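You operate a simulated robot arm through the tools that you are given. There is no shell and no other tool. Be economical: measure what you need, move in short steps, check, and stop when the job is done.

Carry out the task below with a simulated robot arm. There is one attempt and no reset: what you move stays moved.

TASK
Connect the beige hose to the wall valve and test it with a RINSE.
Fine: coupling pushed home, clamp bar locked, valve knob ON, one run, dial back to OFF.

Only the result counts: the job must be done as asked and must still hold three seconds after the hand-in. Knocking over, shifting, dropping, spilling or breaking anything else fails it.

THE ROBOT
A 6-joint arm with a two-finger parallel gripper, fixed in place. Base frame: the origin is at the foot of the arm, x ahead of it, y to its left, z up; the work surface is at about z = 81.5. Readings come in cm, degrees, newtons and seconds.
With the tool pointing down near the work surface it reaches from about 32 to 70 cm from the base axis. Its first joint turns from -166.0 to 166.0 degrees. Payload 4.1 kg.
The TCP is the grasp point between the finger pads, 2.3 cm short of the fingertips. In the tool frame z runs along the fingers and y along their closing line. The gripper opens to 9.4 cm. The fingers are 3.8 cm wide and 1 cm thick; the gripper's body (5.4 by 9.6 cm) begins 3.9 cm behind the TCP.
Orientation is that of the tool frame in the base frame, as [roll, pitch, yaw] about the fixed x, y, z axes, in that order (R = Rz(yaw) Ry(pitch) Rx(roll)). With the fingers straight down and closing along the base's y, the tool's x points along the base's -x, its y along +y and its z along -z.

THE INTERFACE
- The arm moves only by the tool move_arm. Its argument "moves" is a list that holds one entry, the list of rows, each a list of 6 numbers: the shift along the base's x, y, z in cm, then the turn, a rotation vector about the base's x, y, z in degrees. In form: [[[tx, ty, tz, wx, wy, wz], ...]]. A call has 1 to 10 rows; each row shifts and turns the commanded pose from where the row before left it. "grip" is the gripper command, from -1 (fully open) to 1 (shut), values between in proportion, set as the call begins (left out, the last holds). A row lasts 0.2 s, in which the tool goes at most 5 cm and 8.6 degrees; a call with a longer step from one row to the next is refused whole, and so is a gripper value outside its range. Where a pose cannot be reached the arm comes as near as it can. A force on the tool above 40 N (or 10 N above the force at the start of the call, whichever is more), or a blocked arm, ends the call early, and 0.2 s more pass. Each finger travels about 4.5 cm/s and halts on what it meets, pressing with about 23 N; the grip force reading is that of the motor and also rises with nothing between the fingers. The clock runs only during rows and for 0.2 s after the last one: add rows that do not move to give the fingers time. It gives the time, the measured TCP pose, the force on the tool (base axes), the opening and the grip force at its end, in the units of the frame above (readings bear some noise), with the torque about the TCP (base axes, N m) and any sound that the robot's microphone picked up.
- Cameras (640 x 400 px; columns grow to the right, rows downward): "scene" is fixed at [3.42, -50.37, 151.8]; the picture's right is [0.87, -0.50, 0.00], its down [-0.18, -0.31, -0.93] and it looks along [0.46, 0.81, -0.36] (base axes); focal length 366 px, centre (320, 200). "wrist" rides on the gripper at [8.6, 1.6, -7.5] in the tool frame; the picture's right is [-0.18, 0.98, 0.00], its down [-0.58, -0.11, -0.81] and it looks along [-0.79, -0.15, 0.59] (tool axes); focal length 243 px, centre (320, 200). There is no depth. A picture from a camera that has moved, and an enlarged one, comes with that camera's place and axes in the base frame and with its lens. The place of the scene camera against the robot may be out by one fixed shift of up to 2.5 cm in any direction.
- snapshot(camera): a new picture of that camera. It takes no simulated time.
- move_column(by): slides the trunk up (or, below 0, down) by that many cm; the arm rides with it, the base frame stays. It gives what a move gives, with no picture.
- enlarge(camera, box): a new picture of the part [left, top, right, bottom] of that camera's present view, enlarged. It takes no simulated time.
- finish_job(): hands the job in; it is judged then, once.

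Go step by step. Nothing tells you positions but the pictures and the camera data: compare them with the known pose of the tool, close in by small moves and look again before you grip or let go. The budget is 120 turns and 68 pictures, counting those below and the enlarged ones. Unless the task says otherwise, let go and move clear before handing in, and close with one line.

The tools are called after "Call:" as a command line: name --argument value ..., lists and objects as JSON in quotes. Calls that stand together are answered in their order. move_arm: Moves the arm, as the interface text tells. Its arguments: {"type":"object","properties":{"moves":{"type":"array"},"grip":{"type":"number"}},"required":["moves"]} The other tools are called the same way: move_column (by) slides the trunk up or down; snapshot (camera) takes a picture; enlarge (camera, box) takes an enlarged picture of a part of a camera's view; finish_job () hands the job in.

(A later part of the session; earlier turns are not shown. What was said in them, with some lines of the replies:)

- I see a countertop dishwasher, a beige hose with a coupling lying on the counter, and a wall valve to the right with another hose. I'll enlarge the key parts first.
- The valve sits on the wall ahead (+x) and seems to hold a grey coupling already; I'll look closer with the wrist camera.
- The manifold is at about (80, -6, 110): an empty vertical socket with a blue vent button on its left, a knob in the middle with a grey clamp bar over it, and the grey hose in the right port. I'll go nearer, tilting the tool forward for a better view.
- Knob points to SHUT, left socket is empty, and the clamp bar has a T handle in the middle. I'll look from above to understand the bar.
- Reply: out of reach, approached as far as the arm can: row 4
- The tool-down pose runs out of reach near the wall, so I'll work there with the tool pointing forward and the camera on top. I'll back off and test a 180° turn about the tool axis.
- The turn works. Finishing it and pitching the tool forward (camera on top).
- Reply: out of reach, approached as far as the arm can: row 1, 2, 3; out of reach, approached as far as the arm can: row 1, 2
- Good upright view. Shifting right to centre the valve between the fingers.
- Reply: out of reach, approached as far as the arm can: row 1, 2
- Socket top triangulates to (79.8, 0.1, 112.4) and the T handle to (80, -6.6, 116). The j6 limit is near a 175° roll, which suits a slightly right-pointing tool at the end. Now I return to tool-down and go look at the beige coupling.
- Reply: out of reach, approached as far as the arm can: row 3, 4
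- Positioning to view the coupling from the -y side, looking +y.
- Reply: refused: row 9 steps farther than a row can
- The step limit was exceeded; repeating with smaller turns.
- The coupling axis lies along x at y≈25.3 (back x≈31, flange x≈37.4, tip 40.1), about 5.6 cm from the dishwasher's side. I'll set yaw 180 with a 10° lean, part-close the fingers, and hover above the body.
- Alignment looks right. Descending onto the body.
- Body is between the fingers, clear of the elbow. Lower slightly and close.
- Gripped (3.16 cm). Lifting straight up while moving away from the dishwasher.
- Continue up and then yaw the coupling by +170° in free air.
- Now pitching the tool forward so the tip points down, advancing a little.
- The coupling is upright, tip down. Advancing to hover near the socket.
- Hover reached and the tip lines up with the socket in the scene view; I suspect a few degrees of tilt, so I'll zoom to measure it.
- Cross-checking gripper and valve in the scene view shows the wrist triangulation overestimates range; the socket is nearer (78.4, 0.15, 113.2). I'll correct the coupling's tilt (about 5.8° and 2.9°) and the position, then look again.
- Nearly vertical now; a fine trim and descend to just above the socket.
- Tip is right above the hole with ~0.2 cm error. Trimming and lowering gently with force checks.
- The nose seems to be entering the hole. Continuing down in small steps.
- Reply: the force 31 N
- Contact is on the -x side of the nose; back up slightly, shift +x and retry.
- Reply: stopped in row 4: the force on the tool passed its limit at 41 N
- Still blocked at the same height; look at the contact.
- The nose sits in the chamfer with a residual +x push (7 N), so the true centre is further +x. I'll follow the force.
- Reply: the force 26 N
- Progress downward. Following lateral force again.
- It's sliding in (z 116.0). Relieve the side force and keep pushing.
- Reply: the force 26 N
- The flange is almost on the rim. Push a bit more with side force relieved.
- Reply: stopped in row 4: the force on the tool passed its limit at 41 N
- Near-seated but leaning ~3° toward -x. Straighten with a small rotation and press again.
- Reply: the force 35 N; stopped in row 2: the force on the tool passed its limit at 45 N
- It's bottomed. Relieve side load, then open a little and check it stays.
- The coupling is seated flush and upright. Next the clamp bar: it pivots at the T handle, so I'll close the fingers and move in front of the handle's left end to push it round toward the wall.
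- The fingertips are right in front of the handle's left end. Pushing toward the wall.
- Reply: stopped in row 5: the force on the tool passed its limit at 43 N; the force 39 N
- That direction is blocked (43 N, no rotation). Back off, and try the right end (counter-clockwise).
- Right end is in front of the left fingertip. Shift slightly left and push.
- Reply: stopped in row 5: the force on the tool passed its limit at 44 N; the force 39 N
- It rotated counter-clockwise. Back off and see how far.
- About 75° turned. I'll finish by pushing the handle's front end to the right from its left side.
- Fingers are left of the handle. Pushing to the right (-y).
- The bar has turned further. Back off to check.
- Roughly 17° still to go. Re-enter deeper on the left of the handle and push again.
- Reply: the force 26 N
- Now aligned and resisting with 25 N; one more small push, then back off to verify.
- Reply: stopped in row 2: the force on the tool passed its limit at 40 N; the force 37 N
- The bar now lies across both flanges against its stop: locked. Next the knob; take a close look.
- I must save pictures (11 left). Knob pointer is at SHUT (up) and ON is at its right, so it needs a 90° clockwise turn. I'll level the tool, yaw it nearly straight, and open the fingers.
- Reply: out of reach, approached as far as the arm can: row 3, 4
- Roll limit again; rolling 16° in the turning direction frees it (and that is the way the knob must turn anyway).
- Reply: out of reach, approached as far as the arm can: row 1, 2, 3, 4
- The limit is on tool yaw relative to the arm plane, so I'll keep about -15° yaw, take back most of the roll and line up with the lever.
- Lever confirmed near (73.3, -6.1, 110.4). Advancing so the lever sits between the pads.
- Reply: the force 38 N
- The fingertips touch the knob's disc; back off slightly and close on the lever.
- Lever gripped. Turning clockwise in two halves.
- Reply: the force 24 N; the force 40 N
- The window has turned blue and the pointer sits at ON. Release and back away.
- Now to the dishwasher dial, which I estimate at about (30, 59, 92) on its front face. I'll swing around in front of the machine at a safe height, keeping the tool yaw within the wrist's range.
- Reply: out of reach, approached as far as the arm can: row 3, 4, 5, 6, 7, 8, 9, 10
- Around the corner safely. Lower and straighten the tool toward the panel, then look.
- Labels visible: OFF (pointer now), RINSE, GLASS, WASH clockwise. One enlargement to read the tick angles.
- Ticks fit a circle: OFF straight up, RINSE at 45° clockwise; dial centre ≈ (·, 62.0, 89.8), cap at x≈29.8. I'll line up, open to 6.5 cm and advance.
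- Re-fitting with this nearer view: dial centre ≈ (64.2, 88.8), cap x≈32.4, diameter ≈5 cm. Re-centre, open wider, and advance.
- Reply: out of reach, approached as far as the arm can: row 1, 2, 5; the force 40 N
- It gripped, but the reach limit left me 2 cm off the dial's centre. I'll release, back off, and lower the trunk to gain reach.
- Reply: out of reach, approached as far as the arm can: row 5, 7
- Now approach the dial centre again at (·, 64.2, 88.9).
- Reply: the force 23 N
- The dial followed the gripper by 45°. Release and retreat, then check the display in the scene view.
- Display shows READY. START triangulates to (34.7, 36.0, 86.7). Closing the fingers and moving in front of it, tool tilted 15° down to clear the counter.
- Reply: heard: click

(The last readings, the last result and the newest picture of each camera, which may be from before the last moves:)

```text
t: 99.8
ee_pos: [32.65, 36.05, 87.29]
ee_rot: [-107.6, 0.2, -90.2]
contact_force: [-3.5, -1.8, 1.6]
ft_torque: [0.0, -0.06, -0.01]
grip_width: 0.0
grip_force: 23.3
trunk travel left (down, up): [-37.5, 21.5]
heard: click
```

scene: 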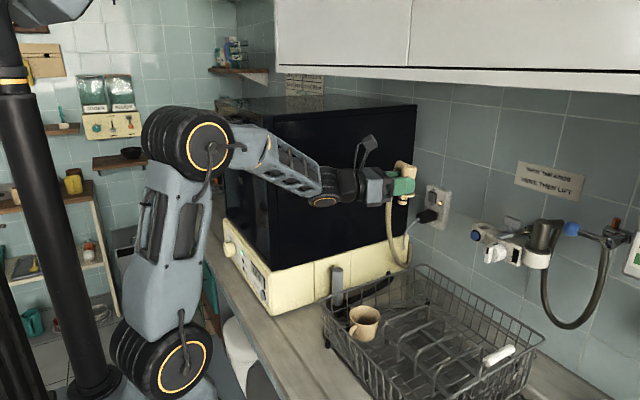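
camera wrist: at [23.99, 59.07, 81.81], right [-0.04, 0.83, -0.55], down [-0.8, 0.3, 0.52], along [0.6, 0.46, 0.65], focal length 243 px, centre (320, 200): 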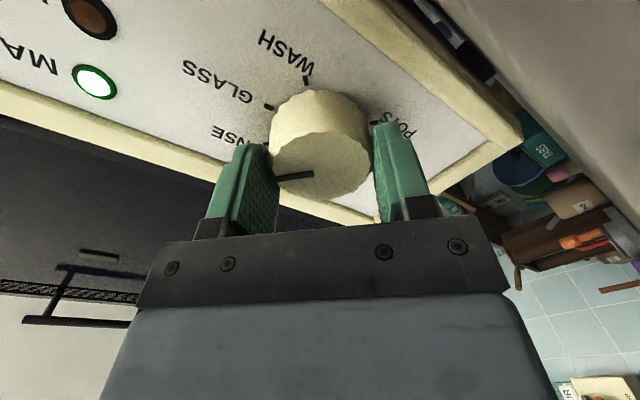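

A click: the button was pressed. Back off and check the display.

Call:
move_arm --moves '[[[-1, 0, 0, 0, 0, 0], [-3, 0, 0.5, 0, 0, 0], [-3, 0, 2, 0, 0, 0], [0, 2, 1, 0, 0, 0]]]'

Call:
enlarge --camera "scene" --box '[215, 220, 295, 310]'

```text
t: 100.8
ee_pos: [25.55, 37.91, 90.94]
ee_rot: [-107.5, 0.0, -90.2]
contact_force: [-0.5, 0.4, -0.6]
ft_torque: [-0.02, 0.05, -0.02]
grip_width: 0.0
grip_force: 22.3
trunk travel left (down, up): [-37.5, 21.5]
```

```text
4.44 times, centred on (255, 265) of scene
camera zoom: at [3.42, -50.37, 151.8], right [0.87, -0.5, 0.0], down [-0.18, -0.31, -0.93], along [0.46, 0.81, -0.36], focal length 1627 px, centre (609, -89)
```

zoom: 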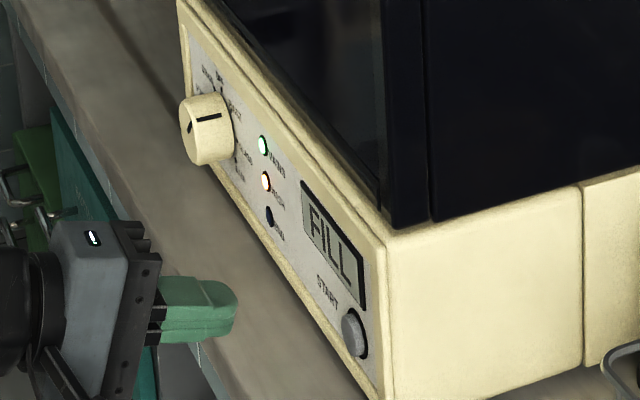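

FILL is showing and the run lamp is lit. While it runs I'll move to the dial staging pose, rolled 45°, listening for the end.

Call:
move_arm --moves '[[[-1, 2.5, 0, 0, -7.5, 0], [-1, 2.5, 0, 0, -7.5, 0], [-1, 2.5, 0, 7.5, 0, 0], [-1, 2.5, 0, 7.5, 0, 0], [-0.5, 2.5, 0, 7.5, 0, 0], [0, 2.5, 0, 7.5, 0, 0], [0, 2.5, 0, 7.5, 0, 0], [0, 2.5, 0, 7.5, 0, 0], [0, 2, -1, 0, 0, 0]]]' --grip -0.6

Call:
move_arm --moves '[[[0, 0, 0, 0, 0, 0], [0, 0, 0, 0, 0, 0], [0, 0, 0, 0, 0, 0], [0, 0, 0, 0, 0, 0], [0, 0, 0, 0, 0, 0], [0, 0, 0, 0, 0, 0], [0, 0, 0, 0, 0, 0], [0, 0, 0, 0, 0, 0], [0, 0, 0, 0, 0, 0], [0, 0, 0, 0, 0, 0]]]'

Call:
move_arm --moves '[[[0, 0, 0, 0, 0, 0], [0, 0, 0, 0, 0, 0], [0, 0, 0, 0, 0, 0], [0, 0, 0, 0, 0, 0], [0, 0, 0, 0, 0, 0], [0, 0, 0, 0, 0, 0], [0, 0, 0, 0, 0, 0], [0, 0, 0, 0, 0, 0], [0, 0, 0, 0, 0, 0], [0, 0, 0, 0, 0, 0]]]'

Call:
move_arm --moves '[[[0, 0, 0, 0, 0, 0], [0, 0, 0, 0, 0, 0], [0, 0, 0, 0, 0, 0], [0, 0, 0, 0, 0, 0], [0, 0, 0, 0, 0, 0], [0, 0, 0, 0, 0, 0], [0, 0, 0, 0, 0, 0], [0, 0, 0, 0, 0, 0], [0, 0, 0, 0, 0, 0], [0, 0, 0, 0, 0, 0]]]'

Call:
move_arm --moves '[[[0, 0, 0, 0, 0, 0], [0, 0, 0, 0, 0, 0], [0, 0, 0, 0, 0, 0], [0, 0, 0, 0, 0, 0], [0, 0, 0, 0, 0, 0], [0, 0, 0, 0, 0, 0], [0, 0, 0, 0, 0, 0], [0, 0, 0, 0, 0, 0], [0, 0, 0, 0, 0, 0], [0, 0, 0, 0, 0, 0]]]'

Call:
move_arm --moves '[[[0, 0, 0, 0, 0, 0], [0, 0, 0, 0, 0, 0], [0, 0, 0, 0, 0, 0], [0, 0, 0, 0, 0, 0], [0, 0, 0, 0, 0, 0], [0, 0, 0, 0, 0, 0], [0, 0, 0, 0, 0, 0], [0, 0, 0, 0, 0, 0], [0, 0, 0, 0, 0, 0], [0, 0, 0, 0, 0, 0]]]'

```text
t: 102.8
ee_pos: [21.34, 59.93, 89.73]
ee_rot: [-92.6, 45.2, -90.3]
contact_force: [-1.0, 0.8, -0.8]
ft_torque: [0.04, -0.03, 0.02]
grip_width: 7.52
grip_force: 0.2
trunk travel left (down, up): [-37.5, 21.5]
```

```text
t: 105.0
ee_pos: [21.26, 59.88, 89.72]
ee_rot: [-92.7, 45.1, -90.2]
contact_force: [-0.9, 0.2, 0.5]
ft_torque: [0.01, -0.01, 0.02]
grip_width: 7.52
grip_force: 0.0
trunk travel left (down, up): [-37.5, 21.5]
```

```text
t: 107.2
ee_pos: [21.15, 59.96, 89.83]
ee_rot: [-92.7, 45.1, -90.3]
contact_force: [0.1, -0.2, 0.3]
ft_torque: [0.0, -0.04, -0.02]
grip_width: 7.53
grip_force: 0.1
trunk travel left (down, up): [-37.5, 21.5]
```

```text
t: 109.4
ee_pos: [21.28, 59.89, 89.72]
ee_rot: [-92.7, 45.1, -90.3]
contact_force: [0.6, 0.1, -0.3]
ft_torque: [0.0, 0.0, -0.02]
grip_width: 7.53
grip_force: 0.1
trunk travel left (down, up): [-37.5, 21.5]
```

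```text
t: 111.6
ee_pos: [21.21, 59.98, 89.67]
ee_rot: [-92.7, 45.1, -90.3]
contact_force: [-0.2, -0.9, -1.0]
ft_torque: [0.01, -0.02, -0.03]
grip_width: 7.52
grip_force: 0.1
trunk travel left (down, up): [-37.5, 21.5]
```

```text
t: 113.8
ee_pos: [21.25, 59.93, 89.85]
ee_rot: [-92.7, 45.1, -90.2]
contact_force: [0.2, -0.3, 0.0]
ft_torque: [0.01, -0.03, 0.0]
grip_width: 7.5
grip_force: 0.1
trunk travel left (down, up): [-37.5, 21.5]
```

No sound yet; keep waiting.

Call:
move_arm --moves '[[[0, 0, 0, 0, 0, 0], [0, 0, 0, 0, 0, 0], [0, 0, 0, 0, 0, 0], [0, 0, 0, 0, 0, 0], [0, 0, 0, 0, 0, 0], [0, 0, 0, 0, 0, 0], [0, 0, 0, 0, 0, 0], [0, 0, 0, 0, 0, 0], [0, 0, 0, 0, 0, 0], [0, 0, 0, 0, 0, 0]]]'

Call:
move_arm --moves '[[[0, 0, 0, 0, 0, 0], [0, 0, 0, 0, 0, 0], [0, 0, 0, 0, 0, 0], [0, 0, 0, 0, 0, 0], [0, 0, 0, 0, 0, 0], [0, 0, 0, 0, 0, 0], [0, 0, 0, 0, 0, 0], [0, 0, 0, 0, 0, 0], [0, 0, 0, 0, 0, 0], [0, 0, 0, 0, 0, 0]]]'

Call:
move_arm --moves '[[[0, 0, 0, 0, 0, 0], [0, 0, 0, 0, 0, 0], [0, 0, 0, 0, 0, 0], [0, 0, 0, 0, 0, 0], [0, 0, 0, 0, 0, 0], [0, 0, 0, 0, 0, 0], [0, 0, 0, 0, 0, 0], [0, 0, 0, 0, 0, 0], [0, 0, 0, 0, 0, 0], [0, 0, 0, 0, 0, 0]]]'

Call:
move_arm --moves '[[[0, 0, 0, 0, 0, 0], [0, 0, 0, 0, 0, 0], [0, 0, 0, 0, 0, 0], [0, 0, 0, 0, 0, 0], [0, 0, 0, 0, 0, 0], [0, 0, 0, 0, 0, 0], [0, 0, 0, 0, 0, 0], [0, 0, 0, 0, 0, 0], [0, 0, 0, 0, 0, 0], [0, 0, 0, 0, 0, 0]]]'

Call:
move_arm --moves '[[[0, 0, 0, 0, 0, 0], [0, 0, 0, 0, 0, 0], [0, 0, 0, 0, 0, 0], [0, 0, 0, 0, 0, 0], [0, 0, 0, 0, 0, 0], [0, 0, 0, 0, 0, 0], [0, 0, 0, 0, 0, 0], [0, 0, 0, 0, 0, 0], [0, 0, 0, 0, 0, 0], [0, 0, 0, 0, 0, 0]]]'

Call:
move_arm --moves '[[[0, 0, 0, 0, 0, 0], [0, 0, 0, 0, 0, 0], [0, 0, 0, 0, 0, 0], [0, 0, 0, 0, 0, 0], [0, 0, 0, 0, 0, 0], [0, 0, 0, 0, 0, 0], [0, 0, 0, 0, 0, 0], [0, 0, 0, 0, 0, 0], [0, 0, 0, 0, 0, 0], [0, 0, 0, 0, 0, 0]]]'

Call:
move_arm --moves '[[[0, 0, 0, 0, 0, 0], [0, 0, 0, 0, 0, 0], [0, 0, 0, 0, 0, 0], [0, 0, 0, 0, 0, 0], [0, 0, 0, 0, 0, 0], [0, 0, 0, 0, 0, 0], [0, 0, 0, 0, 0, 0], [0, 0, 0, 0, 0, 0], [0, 0, 0, 0, 0, 0], [0, 0, 0, 0, 0, 0]]]'

Call:
move_arm --moves '[[[0, 0, 0, 0, 0, 0], [0, 0, 0, 0, 0, 0], [0, 0, 0, 0, 0, 0], [0, 0, 0, 0, 0, 0], [0, 0, 0, 0, 0, 0], [0, 0, 0, 0, 0, 0], [0, 0, 0, 0, 0, 0], [0, 0, 0, 0, 0, 0], [0, 0, 0, 0, 0, 0], [0, 0, 0, 0, 0, 0]]]'

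```text
t: 116.0
ee_pos: [21.23, 59.86, 89.73]
ee_rot: [-92.8, 45.1, -90.4]
contact_force: [-0.6, -1.1, 0.4]
ft_torque: [-0.05, -0.04, 0.03]
grip_width: 7.51
grip_force: 0.0
trunk travel left (down, up): [-37.5, 21.5]
```

```text
t: 118.2
ee_pos: [21.26, 59.99, 89.67]
ee_rot: [-92.7, 45.0, -90.4]
contact_force: [-0.1, -0.1, -0.6]
ft_torque: [0.01, -0.01, 0.03]
grip_width: 7.55
grip_force: 0.3
trunk travel left (down, up): [-37.5, 21.5]
```

```text
t: 120.4
ee_pos: [21.26, 59.98, 89.71]
ee_rot: [-92.7, 45.1, -90.3]
contact_force: [-0.3, 0.5, -0.5]
ft_torque: [0.02, 0.01, 0.03]
grip_width: 7.51
grip_force: 0.0
trunk travel left (down, up): [-37.5, 21.5]
```

```text
t: 122.6
ee_pos: [21.24, 59.92, 89.69]
ee_rot: [-92.7, 45.1, -90.3]
contact_force: [0.0, 0.3, -0.5]
ft_torque: [0.01, -0.01, -0.03]
grip_width: 7.53
grip_force: 0.1
trunk travel left (down, up): [-37.5, 21.5]
```

```text
t: 124.8
ee_pos: [21.32, 59.97, 89.72]
ee_rot: [-92.6, 45.1, -90.3]
contact_force: [-0.4, -0.2, -0.3]
ft_torque: [-0.02, -0.01, -0.04]
grip_width: 7.49
grip_force: 0.1
trunk travel left (down, up): [-37.5, 21.5]
```

```text
t: 127.0
ee_pos: [21.25, 60.06, 89.74]
ee_rot: [-92.6, 45.2, -90.2]
contact_force: [-0.6, 0.3, 0.7]
ft_torque: [-0.02, -0.03, -0.01]
grip_width: 7.52
grip_force: 0.1
trunk travel left (down, up): [-37.5, 21.5]
```

```text
t: 129.2
ee_pos: [21.28, 59.97, 89.64]
ee_rot: [-92.8, 45.0, -90.3]
contact_force: [-0.2, -0.5, -1.2]
ft_torque: [0.04, -0.01, -0.04]
grip_width: 7.53
grip_force: 0.1
trunk travel left (down, up): [-37.5, 21.5]
```

```text
t: 131.4
ee_pos: [21.26, 59.89, 89.78]
ee_rot: [-92.6, 45.1, -90.3]
contact_force: [0.1, -0.2, 0.0]
ft_torque: [-0.02, 0.0, -0.01]
grip_width: 7.51
grip_force: 0.0
trunk travel left (down, up): [-37.5, 21.5]
```

Thirty seconds have passed; waiting some more before spending a picture.

Call:
move_arm --moves '[[[0, 0, 0, 0, 0, 0], [0, 0, 0, 0, 0, 0], [0, 0, 0, 0, 0, 0], [0, 0, 0, 0, 0, 0], [0, 0, 0, 0, 0, 0], [0, 0, 0, 0, 0, 0], [0, 0, 0, 0, 0, 0], [0, 0, 0, 0, 0, 0], [0, 0, 0, 0, 0, 0], [0, 0, 0, 0, 0, 0]]]'

Call:
move_arm --moves '[[[0, 0, 0, 0, 0, 0], [0, 0, 0, 0, 0, 0], [0, 0, 0, 0, 0, 0], [0, 0, 0, 0, 0, 0], [0, 0, 0, 0, 0, 0], [0, 0, 0, 0, 0, 0], [0, 0, 0, 0, 0, 0], [0, 0, 0, 0, 0, 0], [0, 0, 0, 0, 0, 0], [0, 0, 0, 0, 0, 0]]]'

Call:
move_arm --moves '[[[0, 0, 0, 0, 0, 0], [0, 0, 0, 0, 0, 0], [0, 0, 0, 0, 0, 0], [0, 0, 0, 0, 0, 0], [0, 0, 0, 0, 0, 0], [0, 0, 0, 0, 0, 0], [0, 0, 0, 0, 0, 0], [0, 0, 0, 0, 0, 0], [0, 0, 0, 0, 0, 0], [0, 0, 0, 0, 0, 0]]]'

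Call:
move_arm --moves '[[[0, 0, 0, 0, 0, 0], [0, 0, 0, 0, 0, 0], [0, 0, 0, 0, 0, 0], [0, 0, 0, 0, 0, 0], [0, 0, 0, 0, 0, 0], [0, 0, 0, 0, 0, 0], [0, 0, 0, 0, 0, 0], [0, 0, 0, 0, 0, 0], [0, 0, 0, 0, 0, 0], [0, 0, 0, 0, 0, 0]]]'

Call:
move_arm --moves '[[[0, 0, 0, 0, 0, 0], [0, 0, 0, 0, 0, 0], [0, 0, 0, 0, 0, 0], [0, 0, 0, 0, 0, 0], [0, 0, 0, 0, 0, 0], [0, 0, 0, 0, 0, 0], [0, 0, 0, 0, 0, 0], [0, 0, 0, 0, 0, 0], [0, 0, 0, 0, 0, 0], [0, 0, 0, 0, 0, 0]]]'

Call:
move_arm --moves '[[[0, 0, 0, 0, 0, 0], [0, 0, 0, 0, 0, 0], [0, 0, 0, 0, 0, 0], [0, 0, 0, 0, 0, 0], [0, 0, 0, 0, 0, 0], [0, 0, 0, 0, 0, 0], [0, 0, 0, 0, 0, 0], [0, 0, 0, 0, 0, 0], [0, 0, 0, 0, 0, 0], [0, 0, 0, 0, 0, 0]]]'

Call:
move_arm --moves '[[[0, 0, 0, 0, 0, 0], [0, 0, 0, 0, 0, 0], [0, 0, 0, 0, 0, 0], [0, 0, 0, 0, 0, 0], [0, 0, 0, 0, 0, 0], [0, 0, 0, 0, 0, 0], [0, 0, 0, 0, 0, 0], [0, 0, 0, 0, 0, 0], [0, 0, 0, 0, 0, 0], [0, 0, 0, 0, 0, 0]]]'

Call:
move_arm --moves '[[[0, 0, 0, 0, 0, 0], [0, 0, 0, 0, 0, 0], [0, 0, 0, 0, 0, 0], [0, 0, 0, 0, 0, 0], [0, 0, 0, 0, 0, 0], [0, 0, 0, 0, 0, 0], [0, 0, 0, 0, 0, 0], [0, 0, 0, 0, 0, 0], [0, 0, 0, 0, 0, 0], [0, 0, 0, 0, 0, 0]]]'

```text
t: 133.6
ee_pos: [21.29, 59.89, 89.69]
ee_rot: [-92.7, 45.1, -90.3]
contact_force: [-0.4, 0.3, 0.0]
ft_torque: [-0.02, 0.01, 0.0]
grip_width: 7.52
grip_force: 0.1
trunk travel left (down, up): [-37.5, 21.5]
```

```text
t: 135.8
ee_pos: [21.18, 59.93, 89.72]
ee_rot: [-92.7, 45.0, -90.3]
contact_force: [0.1, 0.6, -0.2]
ft_torque: [-0.02, -0.03, 0.05]
grip_width: 7.52
grip_force: 0.0
trunk travel left (down, up): [-37.5, 21.5]
```

```text
t: 138.0
ee_pos: [21.33, 59.97, 89.78]
ee_rot: [-92.6, 45.2, -90.3]
contact_force: [-0.1, -0.1, 0.2]
ft_torque: [0.03, 0.0, 0.0]
grip_width: 7.53
grip_force: 0.0
trunk travel left (down, up): [-37.5, 21.5]
```

```text
t: 140.2
ee_pos: [21.26, 59.99, 89.67]
ee_rot: [-92.6, 45.2, -90.3]
contact_force: [-0.2, -0.6, -0.3]
ft_torque: [0.0, 0.01, -0.01]
grip_width: 7.49
grip_force: 0.1
trunk travel left (down, up): [-37.5, 21.5]
```

```text
t: 142.4
ee_pos: [21.27, 60.0, 89.69]
ee_rot: [-92.7, 45.1, -90.3]
contact_force: [-0.3, -0.5, -0.3]
ft_torque: [-0.02, 0.0, 0.02]
grip_width: 7.51
grip_force: 0.0
trunk travel left (down, up): [-37.5, 21.5]
```

```text
t: 144.6
ee_pos: [21.25, 59.93, 89.67]
ee_rot: [-92.7, 45.1, -90.3]
contact_force: [0.1, 0.2, 0.0]
ft_torque: [-0.02, 0.02, 0.02]
grip_width: 7.52
grip_force: 0.1
trunk travel left (down, up): [-37.5, 21.5]
```

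```text
t: 146.8
ee_pos: [21.22, 59.95, 89.75]
ee_rot: [-92.6, 45.1, -90.4]
contact_force: [-0.1, -0.1, 0.3]
ft_torque: [-0.03, 0.02, 0.03]
grip_width: 7.53
grip_force: 0.1
trunk travel left (down, up): [-37.5, 21.5]
```

```text
t: 149.0
ee_pos: [21.27, 59.89, 89.74]
ee_rot: [-92.7, 45.1, -90.3]
contact_force: [0.3, 0.1, -0.4]
ft_torque: [0.01, -0.03, 0.02]
grip_width: 7.52
grip_force: 0.1
trunk travel left (down, up): [-37.5, 21.5]
```

Nearly 50 s of running; I'll check the display.

Call:
enlarge --camera "scene" --box '[215, 220, 295, 310]'

```text
4.44 times, centred on (255, 265) of scene
camera zoom: at [3.42, -50.37, 151.8], right [0.87, -0.5, 0.0], down [-0.18, -0.31, -0.93], along [0.46, 0.81, -0.36], focal length 1627 px, centre (609, -89)
```

zoom: 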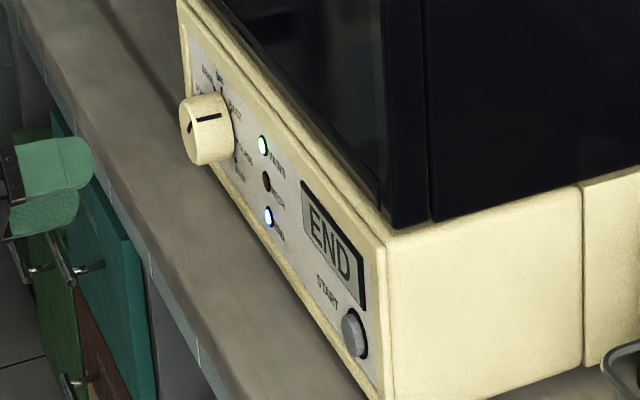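

END is shown. Now grip the dial again at the same place (rolled 45°) and turn it back.

Call:
move_arm --moves '[[[1, 2.2, -0.45, 0, 0, 0], [1, 2.15, -0.45, 0, 0, 0], [3, 0, 0, 0, 0, 0], [2.5, 0, 0, 0, 0, 0], [1.8, 0, 0, 0, 0, 0], [1.05, 0, 0, 0, 0, 0], [0, 0, 0, 0, 0, 0]]]'

Call:
move_arm --moves '[[[0, 0, 0, 0, 0, 0], [0, 0, 0, 0, 0, 0], [0, 0, 0, 0, 0, 0], [0, 0, 0, 0, 0, 0]]]' --grip 1

```text
t: 150.6
ee_pos: [31.61, 64.26, 89.09]
ee_rot: [-92.7, 45.1, -90.3]
contact_force: [-1.4, -0.1, 0.5]
ft_torque: [-0.02, 0.01, -0.04]
grip_width: 7.5
grip_force: 0.2
trunk travel left (down, up): [-37.5, 21.5]
```

```text
t: 151.6
ee_pos: [31.52, 64.25, 89.13]
ee_rot: [-92.6, 45.2, -90.3]
contact_force: [0.6, -2.4, 5.5]
ft_torque: [0.03, 0.02, -0.36]
grip_width: 5.2
grip_force: 45.1
trunk travel left (down, up): [-37.5, 21.5]
```

Call:
move_arm --moves '[[[0, 0, 0, -7.5, 0, 0], [0, 0, 0, -7.5, 0, 0], [0, 0, 0, -7.5, 0, 0], [0, 0, 0, -7.5, 0, 0], [0, 0, 0, -7.5, 0, 0], [0, 0, 0, -7.5, 0, 0], [0, 0, 0, 0, 0, 0]]]'

Call:
move_arm --moves '[[[0, 0, 0, 0, 0, 0], [0, 0, 0, 0, 0, 0], [0, 0, 0, 0, 0, 0], [-3, 0, 0, 0, 0, 0], [-4, 0, 0, 0, 0, 0], [-4, -1, 0, 0, 0, 0]]]' --grip -0.6

Call:
snapshot --camera "scene"

```text
t: 153.2
ee_pos: [31.51, 64.38, 89.02]
ee_rot: [-92.4, 0.2, -90.2]
contact_force: [7.4, 7.1, 15.9]
ft_torque: [-0.02, -0.68, 0.37]
grip_width: 5.22
grip_force: 45.0
trunk travel left (down, up): [-37.5, 21.5]
```

```text
t: 154.6
ee_pos: [20.44, 63.42, 88.86]
ee_rot: [-92.6, 0.2, -90.2]
contact_force: [-0.5, 0.0, -0.6]
ft_torque: [-0.01, -0.02, 0.01]
grip_width: 7.53
grip_force: 0.1
trunk travel left (down, up): [-37.5, 21.5]
```

```text
0 pictures are left
```

scene: 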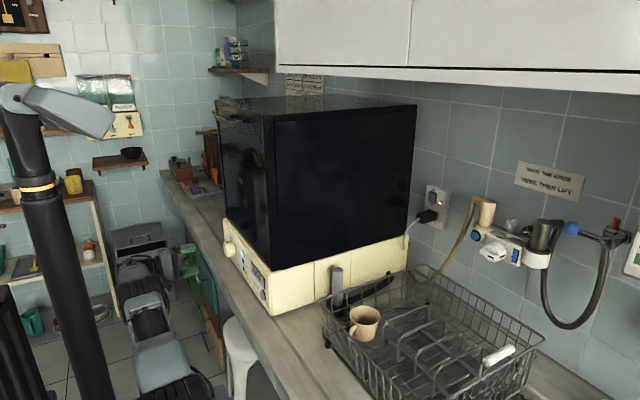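

The scene shows the hose coupled, the bar across it and the blue window showing. The fingers turned the dial back the same 45° without slipping, and the arm is clear. Handing in.

Call:
finish_job

```text
The job is handed in.
```

I connected the beige hose to the wall valve and ran one RINSE; everything is confirmed except the dial's return to OFF, which I couldn't read. The coupling is pushed home, the clamp bar is locked, and the knob is ON. The display showed END, and I turned the dial back 45° to OFF with no sign of slipping, but the display was too small to read in the last picture.
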